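You operate a simulated robot arm through the tools that you are given. There is no shell and no other tool. Be economical: measure what you need, move in short steps, check, and stop when the job is done.

Carry out the task below with a simulated robot arm. There is one attempt and no reset: what you move stays moved.

JOB
Put the 50 cable lug from the long bench top on the white manual there and the 25 cable lug on top of the silver tin there.
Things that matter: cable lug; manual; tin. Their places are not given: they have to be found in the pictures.

Only the result counts: the job must be done as asked and must still hold three seconds after the hand-in. Knocking over, shifting, dropping, spilling or breaking anything else fails it.

ROBOT AND FRAMES
A 7-joint arm with a two-finger parallel gripper, fixed in place. Base frame: the origin is at the foot of the arm, x ahead of it, y to its left, z up; the work surface is at about z = 0. Units: mm, rad, N and s.
With the tool pointing down near the work surface it reaches from about 240 to 620 mm from the base axis. Its first joint turns from -1.152 to 1.152 rad. Payload 2.6 kg.
Tool frame: the origin (TCP) lies between the finger pads and is the grasp point; the fingertips stand 30 mm ahead of it; z points along the fingers, y is the line along which they close. Largest opening 94 mm; finger width 28, thickness 10; the body of the gripper, 50 by 96 mm, starts 55 mm behind the TCP.
Orientation is that of the tool frame in the base frame, as a unit quaternion [w, x, y, z]. With the fingers straight down and closing along the base's y, the tool's x points along the base's -x, its y along +y and its z along -z.

CONTROLS
- The arm moves only by the tool arm_command. Its argument "moves" is a list of rows, each a list of 7 numbers: the shift along the base's x, y, z in m, then the turn, a rotation vector about the base's x, y, z in degrees, then the opening in per cent of the stroke, from 0 (shut) to 100 (fully open). In form: [[tx, ty, tz, wx, wy, wz, claw], ...]. A call has 1 to 12 rows; each row is the pose to reach, as a shift and turn from the pose commanded when the call began. A row lasts 0.2 s, in which the tool goes at most 50 mm and 0.15 rad; a call with a longer step from one row to the next is refused whole, and so is a gripper value outside its range. Where a pose cannot be reached the arm comes as near as it can. A force on the tool above 40 N (or 10 N above the force at the start of the call, whichever is more), or a blocked arm, ends the call early, and 0.2 s more pass. Each finger travels about 72 mm/s and halts on what it meets, pressing with about 36 N; the grip force reading is that of the motor and also rises with nothing between the fingers. The clock runs only during rows and for 0.2 s after the last one: add rows that repeat a pose to give the fingers time. It gives the time, the measured TCP pose, the force on the tool (base axes), the opening and the grip force at its end, in the units of the frame above (readings bear some noise), and new pictures: "views" is both (left out), scene, wrist or none.
- Cameras (640 x 400 px; columns grow to the right, rows downward): "scene" is fixed at [22.9, 425.6, 560.2]; the picture's right is [-0.86, -0.50, 0.00], its down [-0.31, 0.53, -0.79] and it looks along [0.40, -0.68, -0.61] (base axes); focal length 252 px, centre (320, 200). "wrist" rides on the gripper at [-37, 0, -58] in the tool frame; the picture's right is [0.00, -1.00, 0.00], its down [0.97, 0.00, -0.24] and it looks along [0.24, 0.00, 0.97] (tool axes); focal length 218 px, centre (320, 200).
- measure_at(camera, pixels): for up to 12 pixels [column, row] of the newest picture of that camera ("zoom" is the newest enlarged one), the place [x, y, z] in the base frame of the surface seen there, good to about 2 mm. No time passes.
- zoom(camera, box): a new picture of the part [left, top, right, bottom] of that camera's present view, enlarged. No time passes.
- job_done(): hands the job in; it is judged then, once.

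Work in short steps. Measure before you move; look again where a grasp or a placing could have gone wrong, and mend it. You have 60 turns and 120 pictures in all, those below and enlarged ones among them. Open the gripper and draw the arm clear of the work before you hand the job in, unless the task says otherwise; then end with one line.

The tools are called after "Request:" as name(argument=value, ...) on one line, values as JSON. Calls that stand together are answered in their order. arm_command: Moves the arm, as the interface text tells. Its arguments: {"type":"object","properties":{"moves":{"type":"array","items":{"type":"array","items":{"type":"number"}}},"views":{"type":"string","enum":["both","scene","wrist","none"]}},"required":["moves"]} The other tools are called the same way: measure_at (camera, pixels) gives the place of the surface under pixels of a picture; zoom (camera, box) takes an enlarged picture of a part of a camera's view; job_done () hands the job in.

At the start:

```text
clock: 0.0
eef_pos: [317.3, -295.2, 276.0]
ee_rot: [0.0, 0.0, 1.0, 0.0]
ft_force: [0.4, 0.8, 0.4]
opening: 94.3
grasp_force: 0.1
```

scene: 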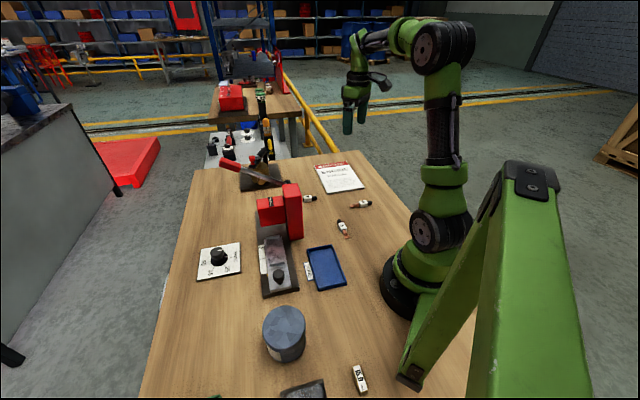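
wrist: 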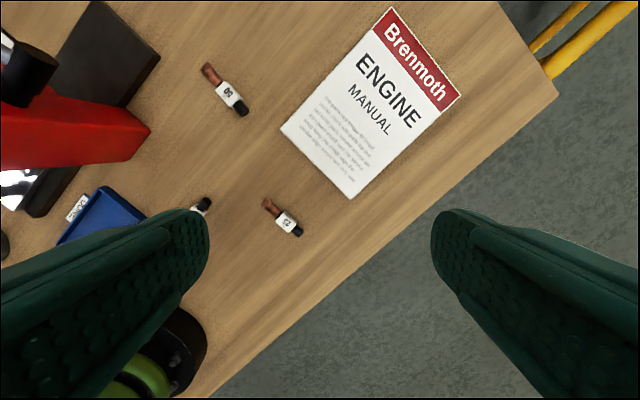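

The pictures show several lugs: wrist (225,90), (283,217), (200,206), and scene (360,378). I zoom in to read their labels.

Request:
zoom(camera="wrist", box=[180, 50, 320, 250])

Request:
zoom(camera="scene", box=[290, 150, 390, 250])

Request:
zoom(camera="scene", box=[190, 290, 400, 400])

Request:
measure_at(camera="scene", pixels=[[284, 320], [270, 318], [298, 318], [284, 308], [284, 334], [285, 356], [360, 378], [342, 226], [361, 204], [309, 198], [340, 178], [292, 190]])

Request:
measure_at(camera="wrist", pixels=[[204, 68], [245, 111], [226, 92], [265, 203], [299, 233], [285, 222], [392, 8], [461, 97], [350, 198], [281, 128], [202, 206], [370, 105]])

```text
2.00 times, centred on (250, 150) of wrist
```

zoom: 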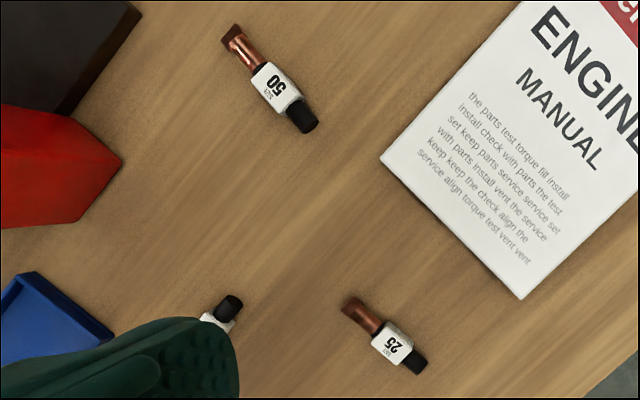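

```text
4.00 times, centred on (340, 200) of scene
```

zoom: 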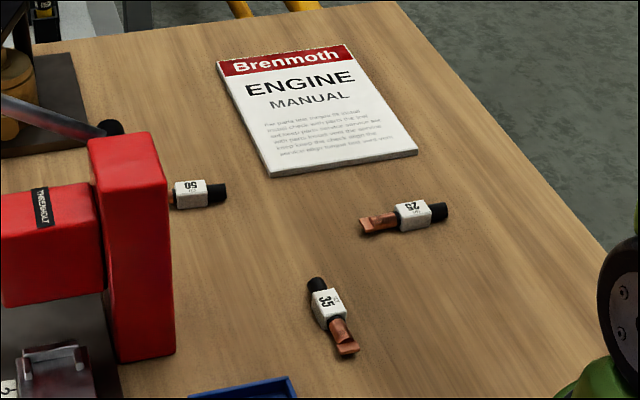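

```text
3.05 times, centred on (295, 345) of scene
```

zoom: 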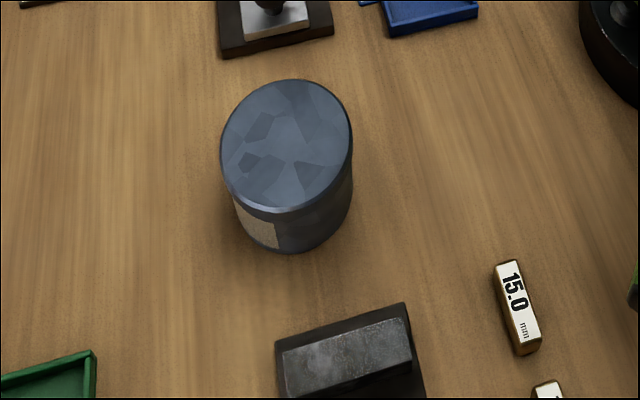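

```text
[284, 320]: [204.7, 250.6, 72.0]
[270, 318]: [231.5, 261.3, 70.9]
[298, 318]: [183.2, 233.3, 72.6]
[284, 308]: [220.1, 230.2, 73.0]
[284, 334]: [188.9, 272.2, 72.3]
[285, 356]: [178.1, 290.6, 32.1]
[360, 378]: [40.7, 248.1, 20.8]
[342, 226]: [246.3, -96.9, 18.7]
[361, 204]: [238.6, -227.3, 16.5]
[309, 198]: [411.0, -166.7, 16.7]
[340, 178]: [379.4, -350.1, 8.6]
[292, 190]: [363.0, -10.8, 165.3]
```

```text
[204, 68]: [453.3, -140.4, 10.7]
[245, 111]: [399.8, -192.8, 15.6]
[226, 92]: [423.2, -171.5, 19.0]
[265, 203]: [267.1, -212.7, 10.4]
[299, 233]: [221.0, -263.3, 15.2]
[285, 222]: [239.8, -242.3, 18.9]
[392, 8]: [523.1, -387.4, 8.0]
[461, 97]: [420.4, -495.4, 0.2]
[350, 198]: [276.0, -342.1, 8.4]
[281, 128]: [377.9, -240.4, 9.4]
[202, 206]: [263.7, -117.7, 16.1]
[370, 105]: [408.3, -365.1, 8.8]
```

The 50 lug lies at about (422,-172) with its axis at 45°, the 25 lug at about (240,-241), and the tin top is at about (205,249), z 72. I move above the 50 lug, turn 45°, and check the press clearance.

Request:
measure_at(camera="wrist", pixels=[[150, 130], [120, 110], [125, 160], [155, 60], [100, 5], [60, 120]])

Request:
arm_command(moves=[[0.018, 0.02, -0.01, 0, 0, 7.5, 100], [0.036, 0.04, -0.02, 0, 0, 15, 100], [0.054, 0.061, -0.03, 0, 0, 22.5, 100], [0.072, 0.081, -0.04, 0, 0, 30, 100], [0.09, 0.102, -0.06, 0, 0, 37.5, 100], [0.105, 0.123, -0.08, 0, 0, 45, 100], [0.105, 0.123, -0.1, 0, 0, 45, 100]])

```text
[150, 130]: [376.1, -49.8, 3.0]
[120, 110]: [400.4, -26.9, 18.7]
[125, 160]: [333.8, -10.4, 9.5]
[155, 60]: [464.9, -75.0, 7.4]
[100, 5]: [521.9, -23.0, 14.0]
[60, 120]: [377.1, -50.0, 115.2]
```

```text
clock: 1.6
eef_pos: [422.8, -171.2, 175.4]
ee_rot: [0.0, -0.384, 0.923, 0.0]
ft_force: [0.0, -0.5, 1.0]
opening: 94.3
grasp_force: 0.0
```

scene: 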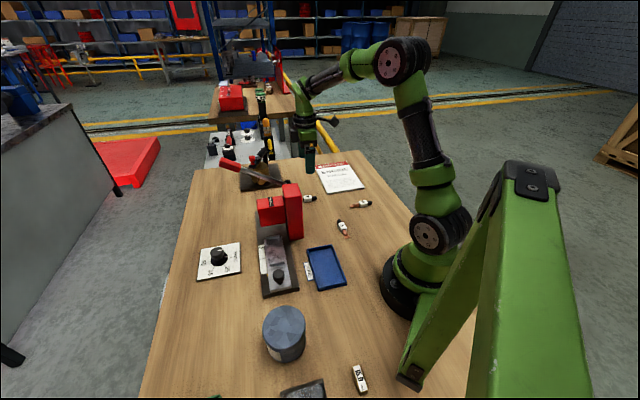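
wrist: 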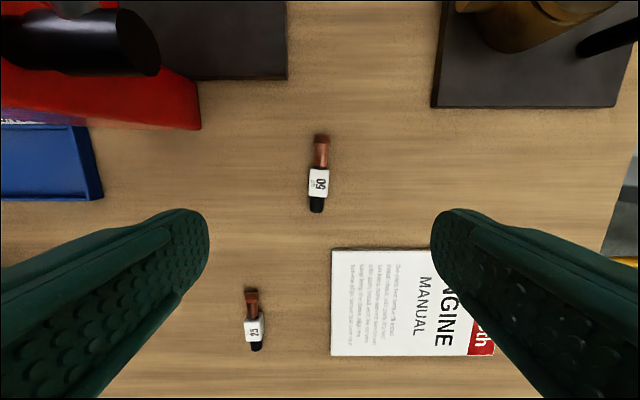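

The lug is aligned with the tool in the wrist view (centre about (319,182)). I measure its ends and sides.

Request:
measure_at(camera="wrist", pixels=[[321, 137], [317, 210], [319, 170], [318, 184], [317, 197], [311, 183], [327, 183], [60, 80], [198, 100], [245, 78]])

Request:
zoom(camera="wrist", box=[270, 120, 370, 220])

```text
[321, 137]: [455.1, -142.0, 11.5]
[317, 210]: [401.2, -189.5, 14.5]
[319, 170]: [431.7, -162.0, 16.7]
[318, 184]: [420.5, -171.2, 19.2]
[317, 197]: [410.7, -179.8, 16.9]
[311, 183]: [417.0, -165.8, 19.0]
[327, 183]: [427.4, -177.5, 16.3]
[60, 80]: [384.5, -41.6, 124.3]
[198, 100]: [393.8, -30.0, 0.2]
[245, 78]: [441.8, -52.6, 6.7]
```

```text
4.00 times, centred on (320, 170) of wrist
```

zoom: 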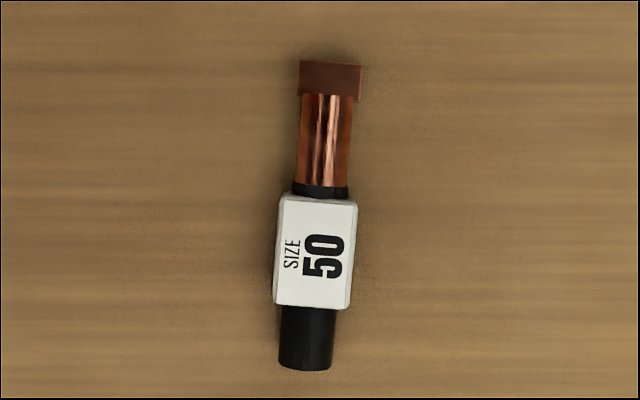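

The axis is at 41.4° and the body centre at (421,-171.5). I trim the yaw by -3.5°, descend to z 33 and close.

Request:
arm_command(moves=[[-0.001, 0.0005, -0.04, 0, 0, -3.5, 80], [-0.001, 0.0005, -0.08, 0, 0, -3.5, 60], [-0.001, 0.0005, -0.115, 0, 0, -3.5, 60], [-0.001, 0.0005, -0.135, 0, 0, -3.5, 60], [-0.001, 0.0005, -0.143, 0, 0, -3.5, 60], [-0.001, 0.0005, -0.143, 0, 0, -3.5, 60]], views="wrist")

Request:
arm_command(moves=[[0, 0, 0, 0, 0, 0, 10], [0, 0, 0, 0, 0, 0, 5], [0, 0, 0, 0, 0, 0, 5], [0, 0, 0, 0, 0, 0, 5]], views="wrist")

```text
clock: 3.0
eef_pos: [421.1, -171.9, 32.4]
ee_rot: [0.0, -0.354, 0.935, 0.0]
ft_force: [0.6, 1.0, 0.1]
opening: 56.6
grasp_force: 0.0
```

wrist: 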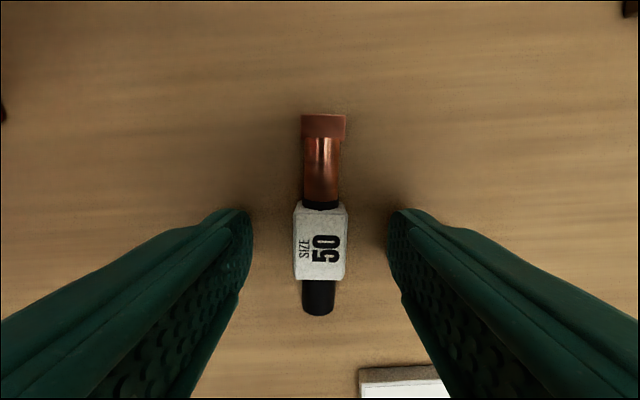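

```text
clock: 4.0
eef_pos: [421.2, -171.6, 33.1]
ee_rot: [-0.001, -0.354, 0.935, 0.0]
ft_force: [0.1, -0.3, 0.2]
opening: 19.0
grasp_force: 36.0
```

wrist: 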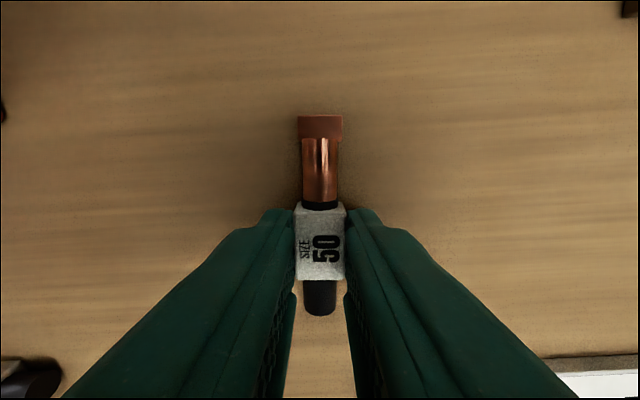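

The lug is held (19 mm, 36 N). I lift it and carry it above the manual's centre, about (392,-357).

Request:
arm_command(moves=[[0, 0, 0.03, 0, 0, 0, 5], [0, 0, 0.07, 0, 0, 0, 5], [-0.006, -0.04, 0.08, 0, 0, 0, 5], [-0.012, -0.08, 0.08, 0, 0, 0, 5], [-0.018, -0.12, 0.08, 0, 0, 0, 5], [-0.024, -0.155, 0.08, 0, 0, 0, 5], [-0.029, -0.185, 0.08, 0, 0, 0, 5], [-0.029, -0.185, 0.06, 0, 0, 0, 5], [-0.029, -0.185, 0.04, 0, 0, 0, 5], [-0.029, -0.185, 0.04, 0, 0, 0, 5]])

```text
clock: 6.2
eef_pos: [392.2, -355.9, 72.7]
ee_rot: [0.0, -0.354, 0.935, 0.0]
ft_force: [-0.1, 0.8, -1.4]
opening: 18.9
grasp_force: 36.1
```

scene: 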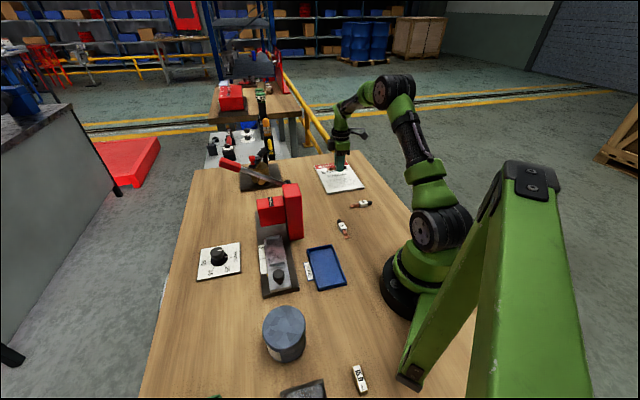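
wrist: 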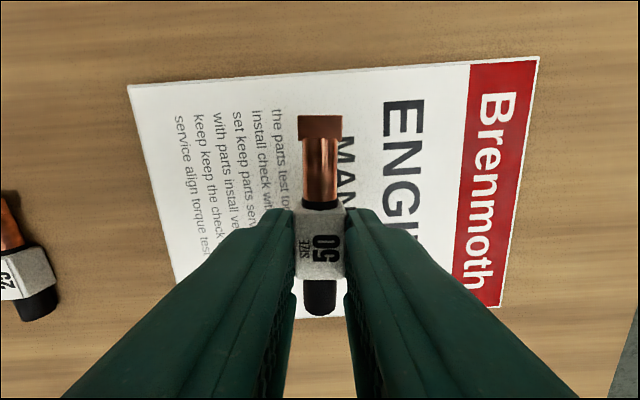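

The lug hangs over the manual. I check the manual's edges so I can centre the lug.

Request:
measure_at(camera="wrist", pixels=[[130, 87], [538, 58], [500, 305], [178, 288], [370, 190], [240, 120]])

```text
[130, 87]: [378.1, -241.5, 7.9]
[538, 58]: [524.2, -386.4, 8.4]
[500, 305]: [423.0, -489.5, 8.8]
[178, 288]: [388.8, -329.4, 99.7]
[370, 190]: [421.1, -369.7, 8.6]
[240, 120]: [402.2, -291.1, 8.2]
```

The manual's centre is (400,-365). I shift slightly, lower the lug to its 8.5 mm surface and release.

Request:
arm_command(moves=[[0.001, -0.012, -0.01, 0, 0, 0, 5], [0.001, -0.012, -0.022, 0, 0, 0, 5], [0.001, -0.012, -0.0285, 0, 0, 0, 5], [0.001, -0.012, -0.0305, 0, 0, 0, 5], [0.001, -0.012, -0.0305, 0, 0, 0, 5]], views="wrist")

Request:
arm_command(moves=[[0, 0, 0, 0, 0, 0, 30], [0, 0, 0, 0, 0, 0, 55], [0, 0, 0, 0, 0, 0, 60], [0, 0, 0.03, 0, 0, 0, 60], [0, 0, 0.07, 0, 0, 0, 60], [0, 0, 0.11, 0, 0, 0, 60]])

```text
clock: 7.4
eef_pos: [392.7, -367.6, 42.7]
ee_rot: [0.0, -0.355, 0.935, 0.0]
ft_force: [0.7, -0.2, -0.3]
opening: 19.3
grasp_force: 36.2
```

wrist: 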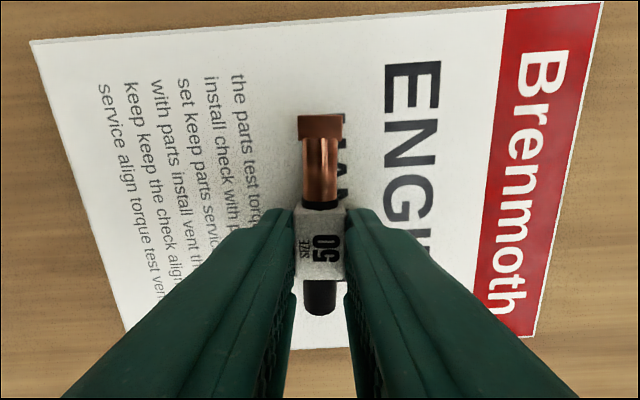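

```text
clock: 8.8
eef_pos: [392.5, -367.1, 153.0]
ee_rot: [0.001, -0.355, 0.935, 0.0]
ft_force: [-0.2, 0.6, 0.2]
opening: 56.1
grasp_force: 0.1
```

scene: 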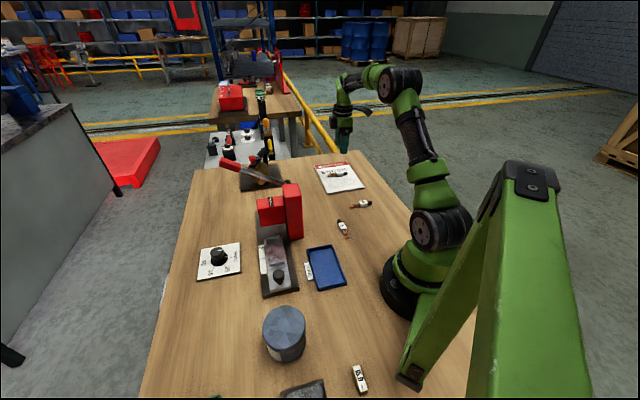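
wrist: 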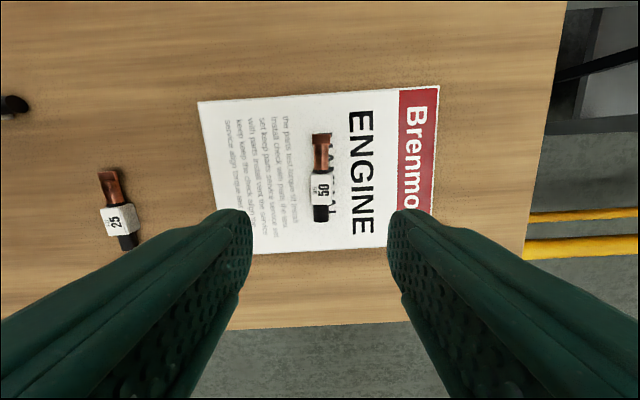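

The 50 lug rests mid-manual (wrist (321,180)). Next is the 25 lug at wrist (118,210); I measure it.

Request:
measure_at(camera="wrist", pixels=[[107, 172], [131, 247], [119, 218], [112, 196], [14, 104]])

Request:
zoom(camera="wrist", box=[70, 160, 170, 260])

```text
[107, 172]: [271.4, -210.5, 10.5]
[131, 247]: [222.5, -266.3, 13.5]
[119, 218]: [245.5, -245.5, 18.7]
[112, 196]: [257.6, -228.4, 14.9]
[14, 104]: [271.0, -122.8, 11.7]
```

```text
4.00 times, centred on (120, 210) of wrist
```

zoom: 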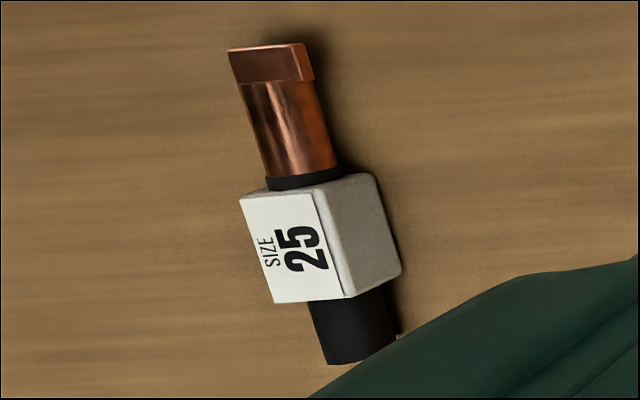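

I fly over the 25 lug at about (241,-243) with +6° yaw and look again.

Request:
arm_command(moves=[[-0.03, 0.025, 0, 0, 0, 1, 60], [-0.06, 0.05, 0, 0, 0, 2, 60], [-0.09, 0.075, 0, 0, 0, 4, 60], [-0.12, 0.1, 0, 0, 0, 6, 60], [-0.152, 0.124, 0, 0, 0, 6, 60], [-0.152, 0.124, -0.01, 0, 0, 6, 60]], views="wrist")

Request:
zoom(camera="wrist", box=[270, 120, 370, 220])

Request:
measure_at(camera="zoom", pixels=[[320, 60], [320, 200], [320, 240], [320, 280], [300, 240], [340, 240], [320, 320], [320, 350]])

```text
clock: 10.2
eef_pos: [239.2, -244.1, 144.0]
ee_rot: [-0.001, -0.402, 0.916, 0.0]
ft_force: [0.8, 0.0, 0.4]
opening: 56.3
grasp_force: 0.0
```

wrist: 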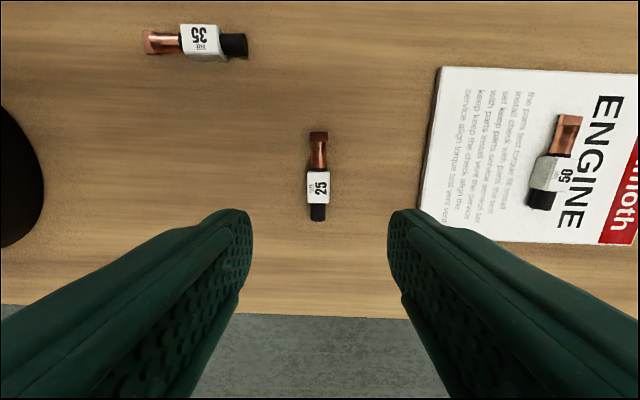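

```text
4.00 times, centred on (320, 170) of wrist
```

zoom: 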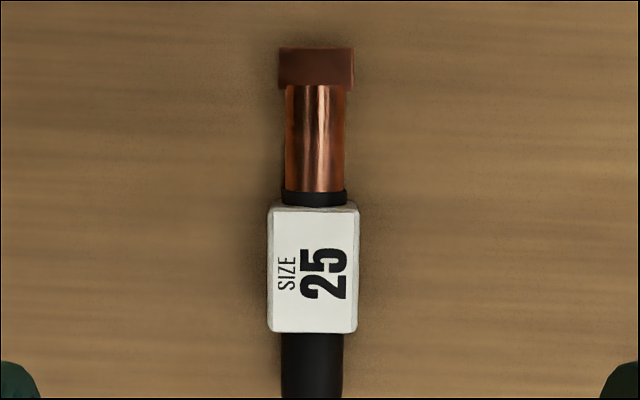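

```text
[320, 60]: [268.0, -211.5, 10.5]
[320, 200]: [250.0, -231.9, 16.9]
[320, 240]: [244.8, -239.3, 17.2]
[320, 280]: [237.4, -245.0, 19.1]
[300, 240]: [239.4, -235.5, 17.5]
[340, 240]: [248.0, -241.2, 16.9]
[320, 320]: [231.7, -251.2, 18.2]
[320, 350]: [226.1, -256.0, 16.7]
```

The yaw matches and the body centre is about (239,-242.5). I descend to z 33 and close.

Request:
arm_command(moves=[[0, 0.001, -0.04, 0, 0, 0, 60], [0, 0.001, -0.08, 0, 0, 0, 60], [0, 0.001, -0.1, 0, 0, 0, 60], [0, 0.001, -0.11, 0, 0, 0, 60], [0, 0.001, -0.11, 0, 0, 0, 60], [0, 0.001, -0.11, 0, 0, 0, 30], [0, 0.001, -0.11, 0, 0, 0, 10], [0, 0.001, -0.11, 0, 0, 0, 5], [0, 0.001, -0.11, 0, 0, 0, 5], [0, 0.001, -0.11, 0, 0, 0, 5]], views="wrist")

```text
clock: 12.4
eef_pos: [240.8, -242.8, 32.9]
ee_rot: [0.0, -0.402, 0.915, 0.0]
ft_force: [-0.7, 0.5, -0.4]
opening: 19.2
grasp_force: 35.9
```

wrist: 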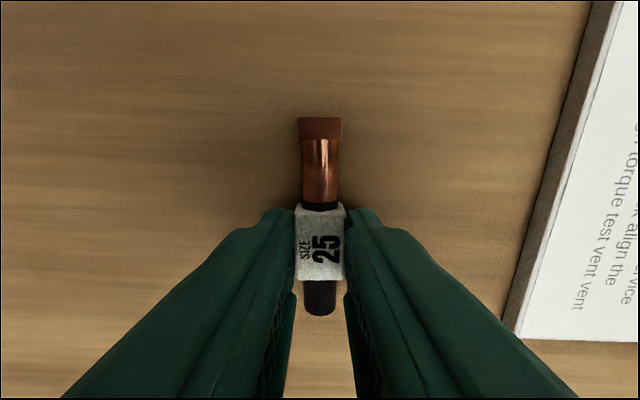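

The 25 lug is held (19 mm). I lift it high and measure the press top, and the tin's rim in the scene view.

Request:
arm_command(moves=[[0, 0, 0.03, 0, 0, 0, 5], [0, 0, 0.075, 0, 0, 0, 5], [0.01, 0.01, 0.12, 0, 0, 0, 5], [0.02, 0.02, 0.165, 0, 0, 0, 5], [0.03, 0.04, 0.2, 0, 0, 0, 5], [0.04, 0.06, 0.23, 0, 0, 0, 5], [0.05, 0.08, 0.25, 0, 0, 0, 5], [0.05, 0.08, 0.25, 0, 0, 0, 5]])

Request:
measure_at(camera="scene", pixels=[[291, 186], [265, 200], [232, 165], [264, 330], [304, 325], [284, 309], [284, 345], [278, 273], [297, 215], [325, 265]])

Request:
zoom(camera="scene", box=[235, 290, 335, 370])

```text
clock: 14.2
eef_pos: [290.8, -164.0, 282.5]
ee_rot: [0.0, -0.403, 0.915, 0.0]
ft_force: [0.5, 0.1, -0.5]
opening: 19.1
grasp_force: 36.2
```

scene: 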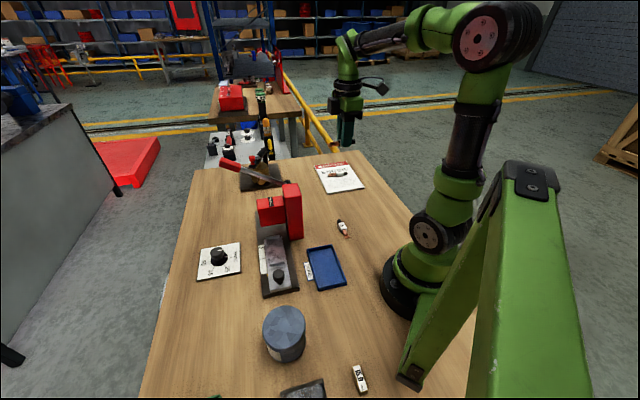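
wrist: 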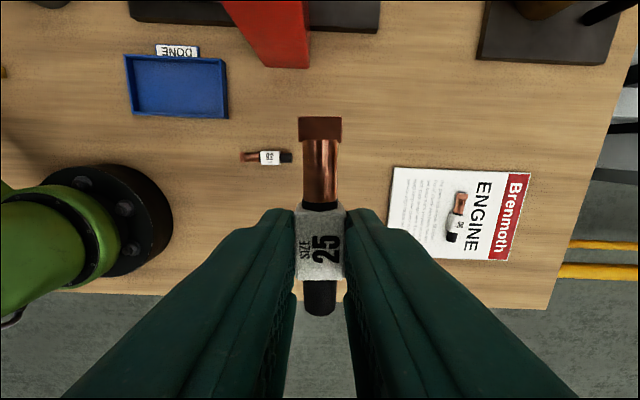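

```text
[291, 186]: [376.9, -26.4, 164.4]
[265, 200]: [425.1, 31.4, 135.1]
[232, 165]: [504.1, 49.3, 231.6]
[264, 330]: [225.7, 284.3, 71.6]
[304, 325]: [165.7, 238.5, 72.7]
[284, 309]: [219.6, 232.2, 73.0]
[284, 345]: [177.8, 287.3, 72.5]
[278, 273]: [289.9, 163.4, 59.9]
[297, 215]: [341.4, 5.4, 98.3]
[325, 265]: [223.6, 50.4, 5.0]
```

```text
5.00 times, centred on (285, 330) of scene
```

zoom: 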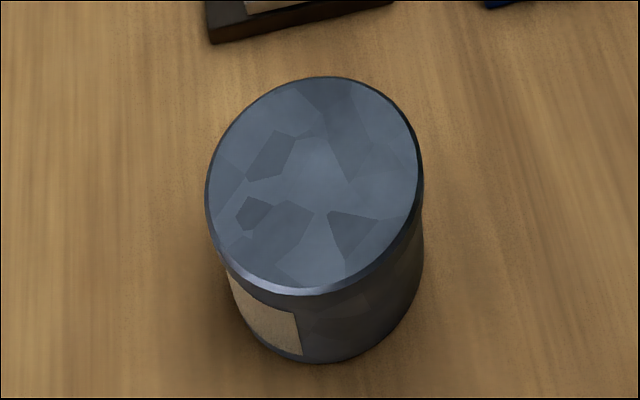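

The press top is at 165 mm and I fly at 282. I measure the tin-top rim points just inside the edge.

Request:
measure_at(camera="zoom", pixels=[[212, 190], [414, 175], [325, 82], [300, 284], [245, 115], [390, 105], [230, 250], [390, 245], [313, 183]])

```text
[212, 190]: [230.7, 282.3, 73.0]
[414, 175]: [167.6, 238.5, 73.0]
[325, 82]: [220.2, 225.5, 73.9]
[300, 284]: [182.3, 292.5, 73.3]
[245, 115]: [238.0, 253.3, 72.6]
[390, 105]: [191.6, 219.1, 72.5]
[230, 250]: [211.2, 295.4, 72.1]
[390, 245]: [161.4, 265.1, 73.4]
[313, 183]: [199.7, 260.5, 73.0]
```

The tin's centre is (200,259), top z 73, radius about 39. I carry the lug along an arc at z 282 to above it.

Request:
arm_command(moves=[[0.009, 0.047, 0, 0, 0, 0, 5], [0.015, 0.095, 0, 0, 0, 0, 5], [0.017, 0.143, 0, 0, 0, 0, 5], [0.014, 0.191, 0, 0, 0, 0, 5], [0.007, 0.238, 0, 0, 0, 0, 5], [-0.005, 0.284, 0, 0, 0, 0, 5], [-0.023, 0.328, 0, 0, 0, 0, 5], [-0.048, 0.369, 0, 0, 0, 0, 5], [-0.077, 0.403, 0, 0, 0, 0, 5], [-0.094, 0.419, 0, 0, 0, 0, 5], [-0.094, 0.419, -0.03, 0, 0, 0, 5], [-0.094, 0.419, -0.06, 0, 0, 0, 5]])

```text
clock: 16.8
eef_pos: [196.2, 253.8, 221.1]
ee_rot: [0.001, -0.403, 0.915, 0.0]
ft_force: [-0.1, -0.5, -0.8]
opening: 19.1
grasp_force: 36.2
```

scene: 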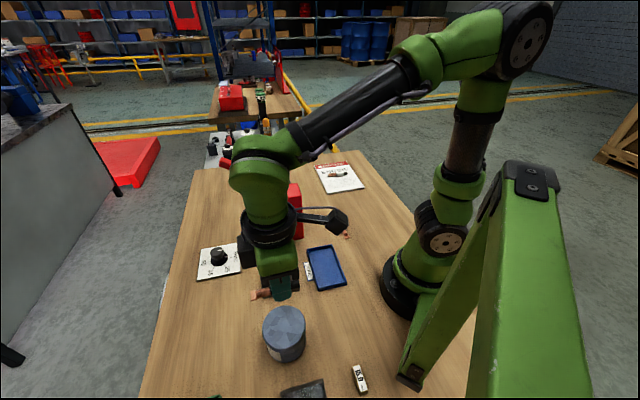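
wrist: 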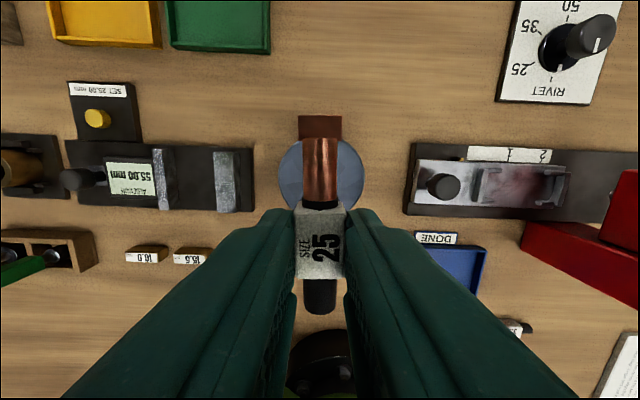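

I am above the tin. I lower to z about 125 with a small correction and check.

Request:
arm_command(moves=[[0.0005, 0.001, -0.03, 0, 0, 0, 5], [0.0005, 0.001, -0.06, 0, 0, 0, 5], [0.0005, 0.001, -0.085, 0, 0, 0, 5], [0.0005, 0.001, -0.1, 0, 0, 0, 5], [0.0005, 0.001, -0.1, 0, 0, 0, 5]])

Request:
zoom(camera="scene", box=[220, 270, 350, 370])

```text
clock: 18.0
eef_pos: [197.5, 255.8, 122.9]
ee_rot: [0.0, -0.404, 0.915, 0.0]
ft_force: [0.5, 0.0, -1.7]
opening: 19.2
grasp_force: 36.2
```

scene: 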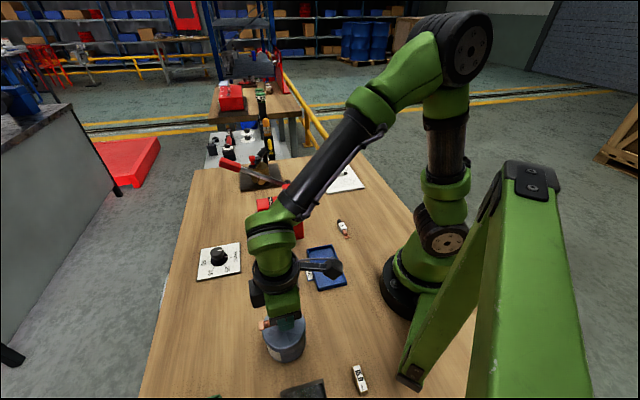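
wrist: 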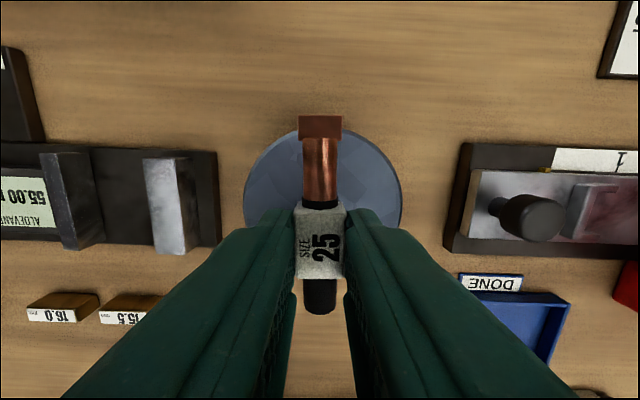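

```text
4.00 times, centred on (285, 320) of scene
```

zoom: 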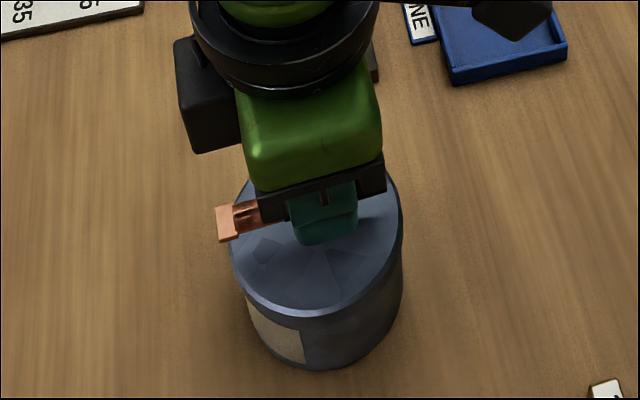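

The lug is aligned over the lid. I lower it to z about 106 (lug underside at 73).

Request:
arm_command(moves=[[0, 0, -0.008, 0, 0, 0, 5], [0, 0, -0.013, 0, 0, 0, 5], [0, 0, -0.0165, 0, 0, 0, 5], [0, 0, -0.0165, 0, 0, 0, 5]])

Request:
zoom(camera="scene", box=[220, 270, 350, 370])

```text
clock: 19.0
eef_pos: [197.4, 255.4, 105.5]
ee_rot: [0.0, -0.404, 0.915, 0.0]
ft_force: [0.1, -0.7, -0.5]
opening: 19.0
grasp_force: 36.1
```

scene: 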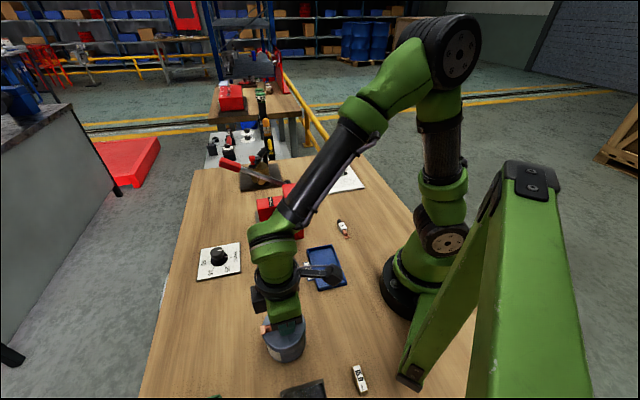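
wrist: 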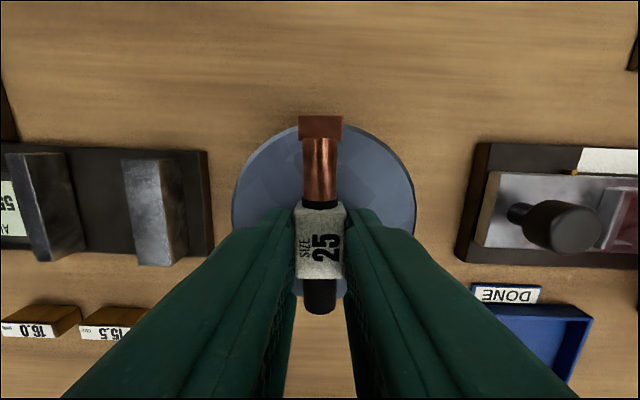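

```text
4.00 times, centred on (285, 320) of scene
```

zoom: 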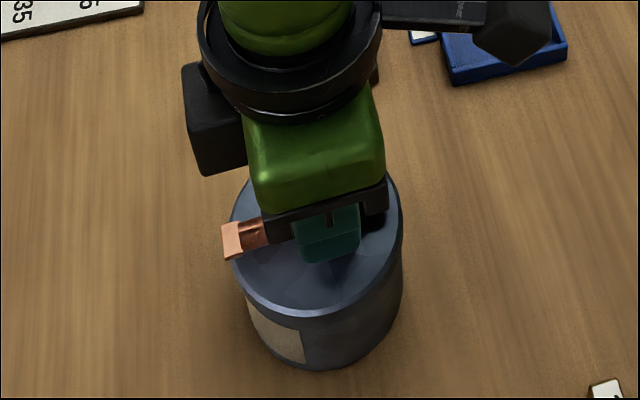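

The lug sits across the lid, about central. I release and lift.

Request:
arm_command(moves=[[0, 0, -0.0005, 0, 0, 0, 15], [0, 0, -0.0005, 0, 0, 0, 30], [0, 0, -0.0005, 0, 0, 0, 50], [0, 0, -0.0005, 0, 0, 0, 55], [0, 0, 0.025, 0, 0, 0, 55], [0, 0, 0.06, 0, 0, 0, 55], [0, 0, 0.1, 0, 0, 0, 55], [0, 0, 0.14, 0, 0, 0, 55], [0, 0, 0.175, 0, 0, 0, 55]])

Request:
zoom(camera="wrist", box=[240, 100, 400, 200])

```text
clock: 21.0
eef_pos: [198.1, 253.2, 281.2]
ee_rot: [-0.001, -0.403, 0.915, -0.001]
ft_force: [-0.3, 0.8, 0.1]
opening: 51.7
grasp_force: 0.1
```

scene: 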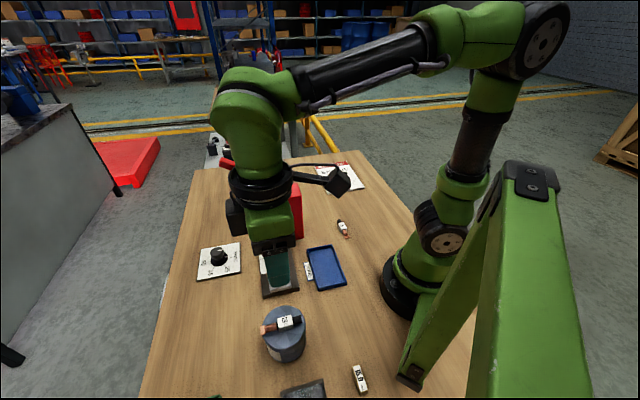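
wrist: 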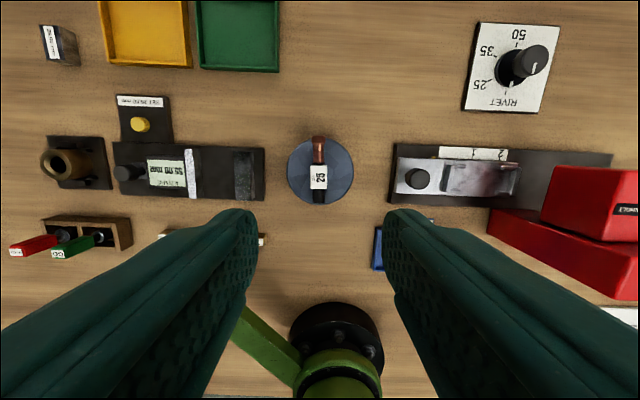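

```text
4.00 times, centred on (320, 150) of wrist
```

zoom: 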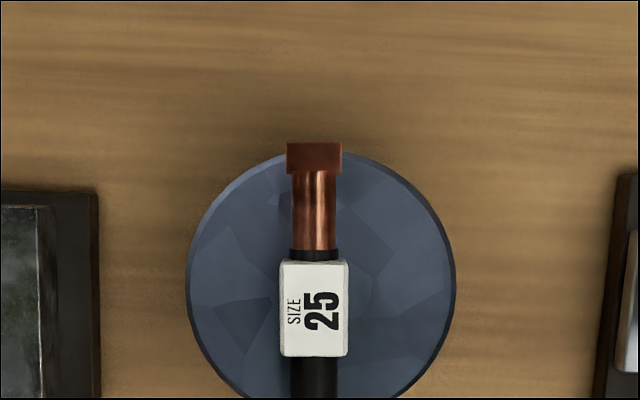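

The 25 lug rests flat and near-central on the tin lid (wrist (319,178)). The 50 lug was left mid-manual, and the gripper is open and about 200 mm above the work, so I hand in.

Request:
job_done()

```text
The job is handed in.
```

The 50 cable lug is on the white manual and the 25 cable lug is on top of the silver tin; its copper tip overhangs the lid edge by about 2 mm.
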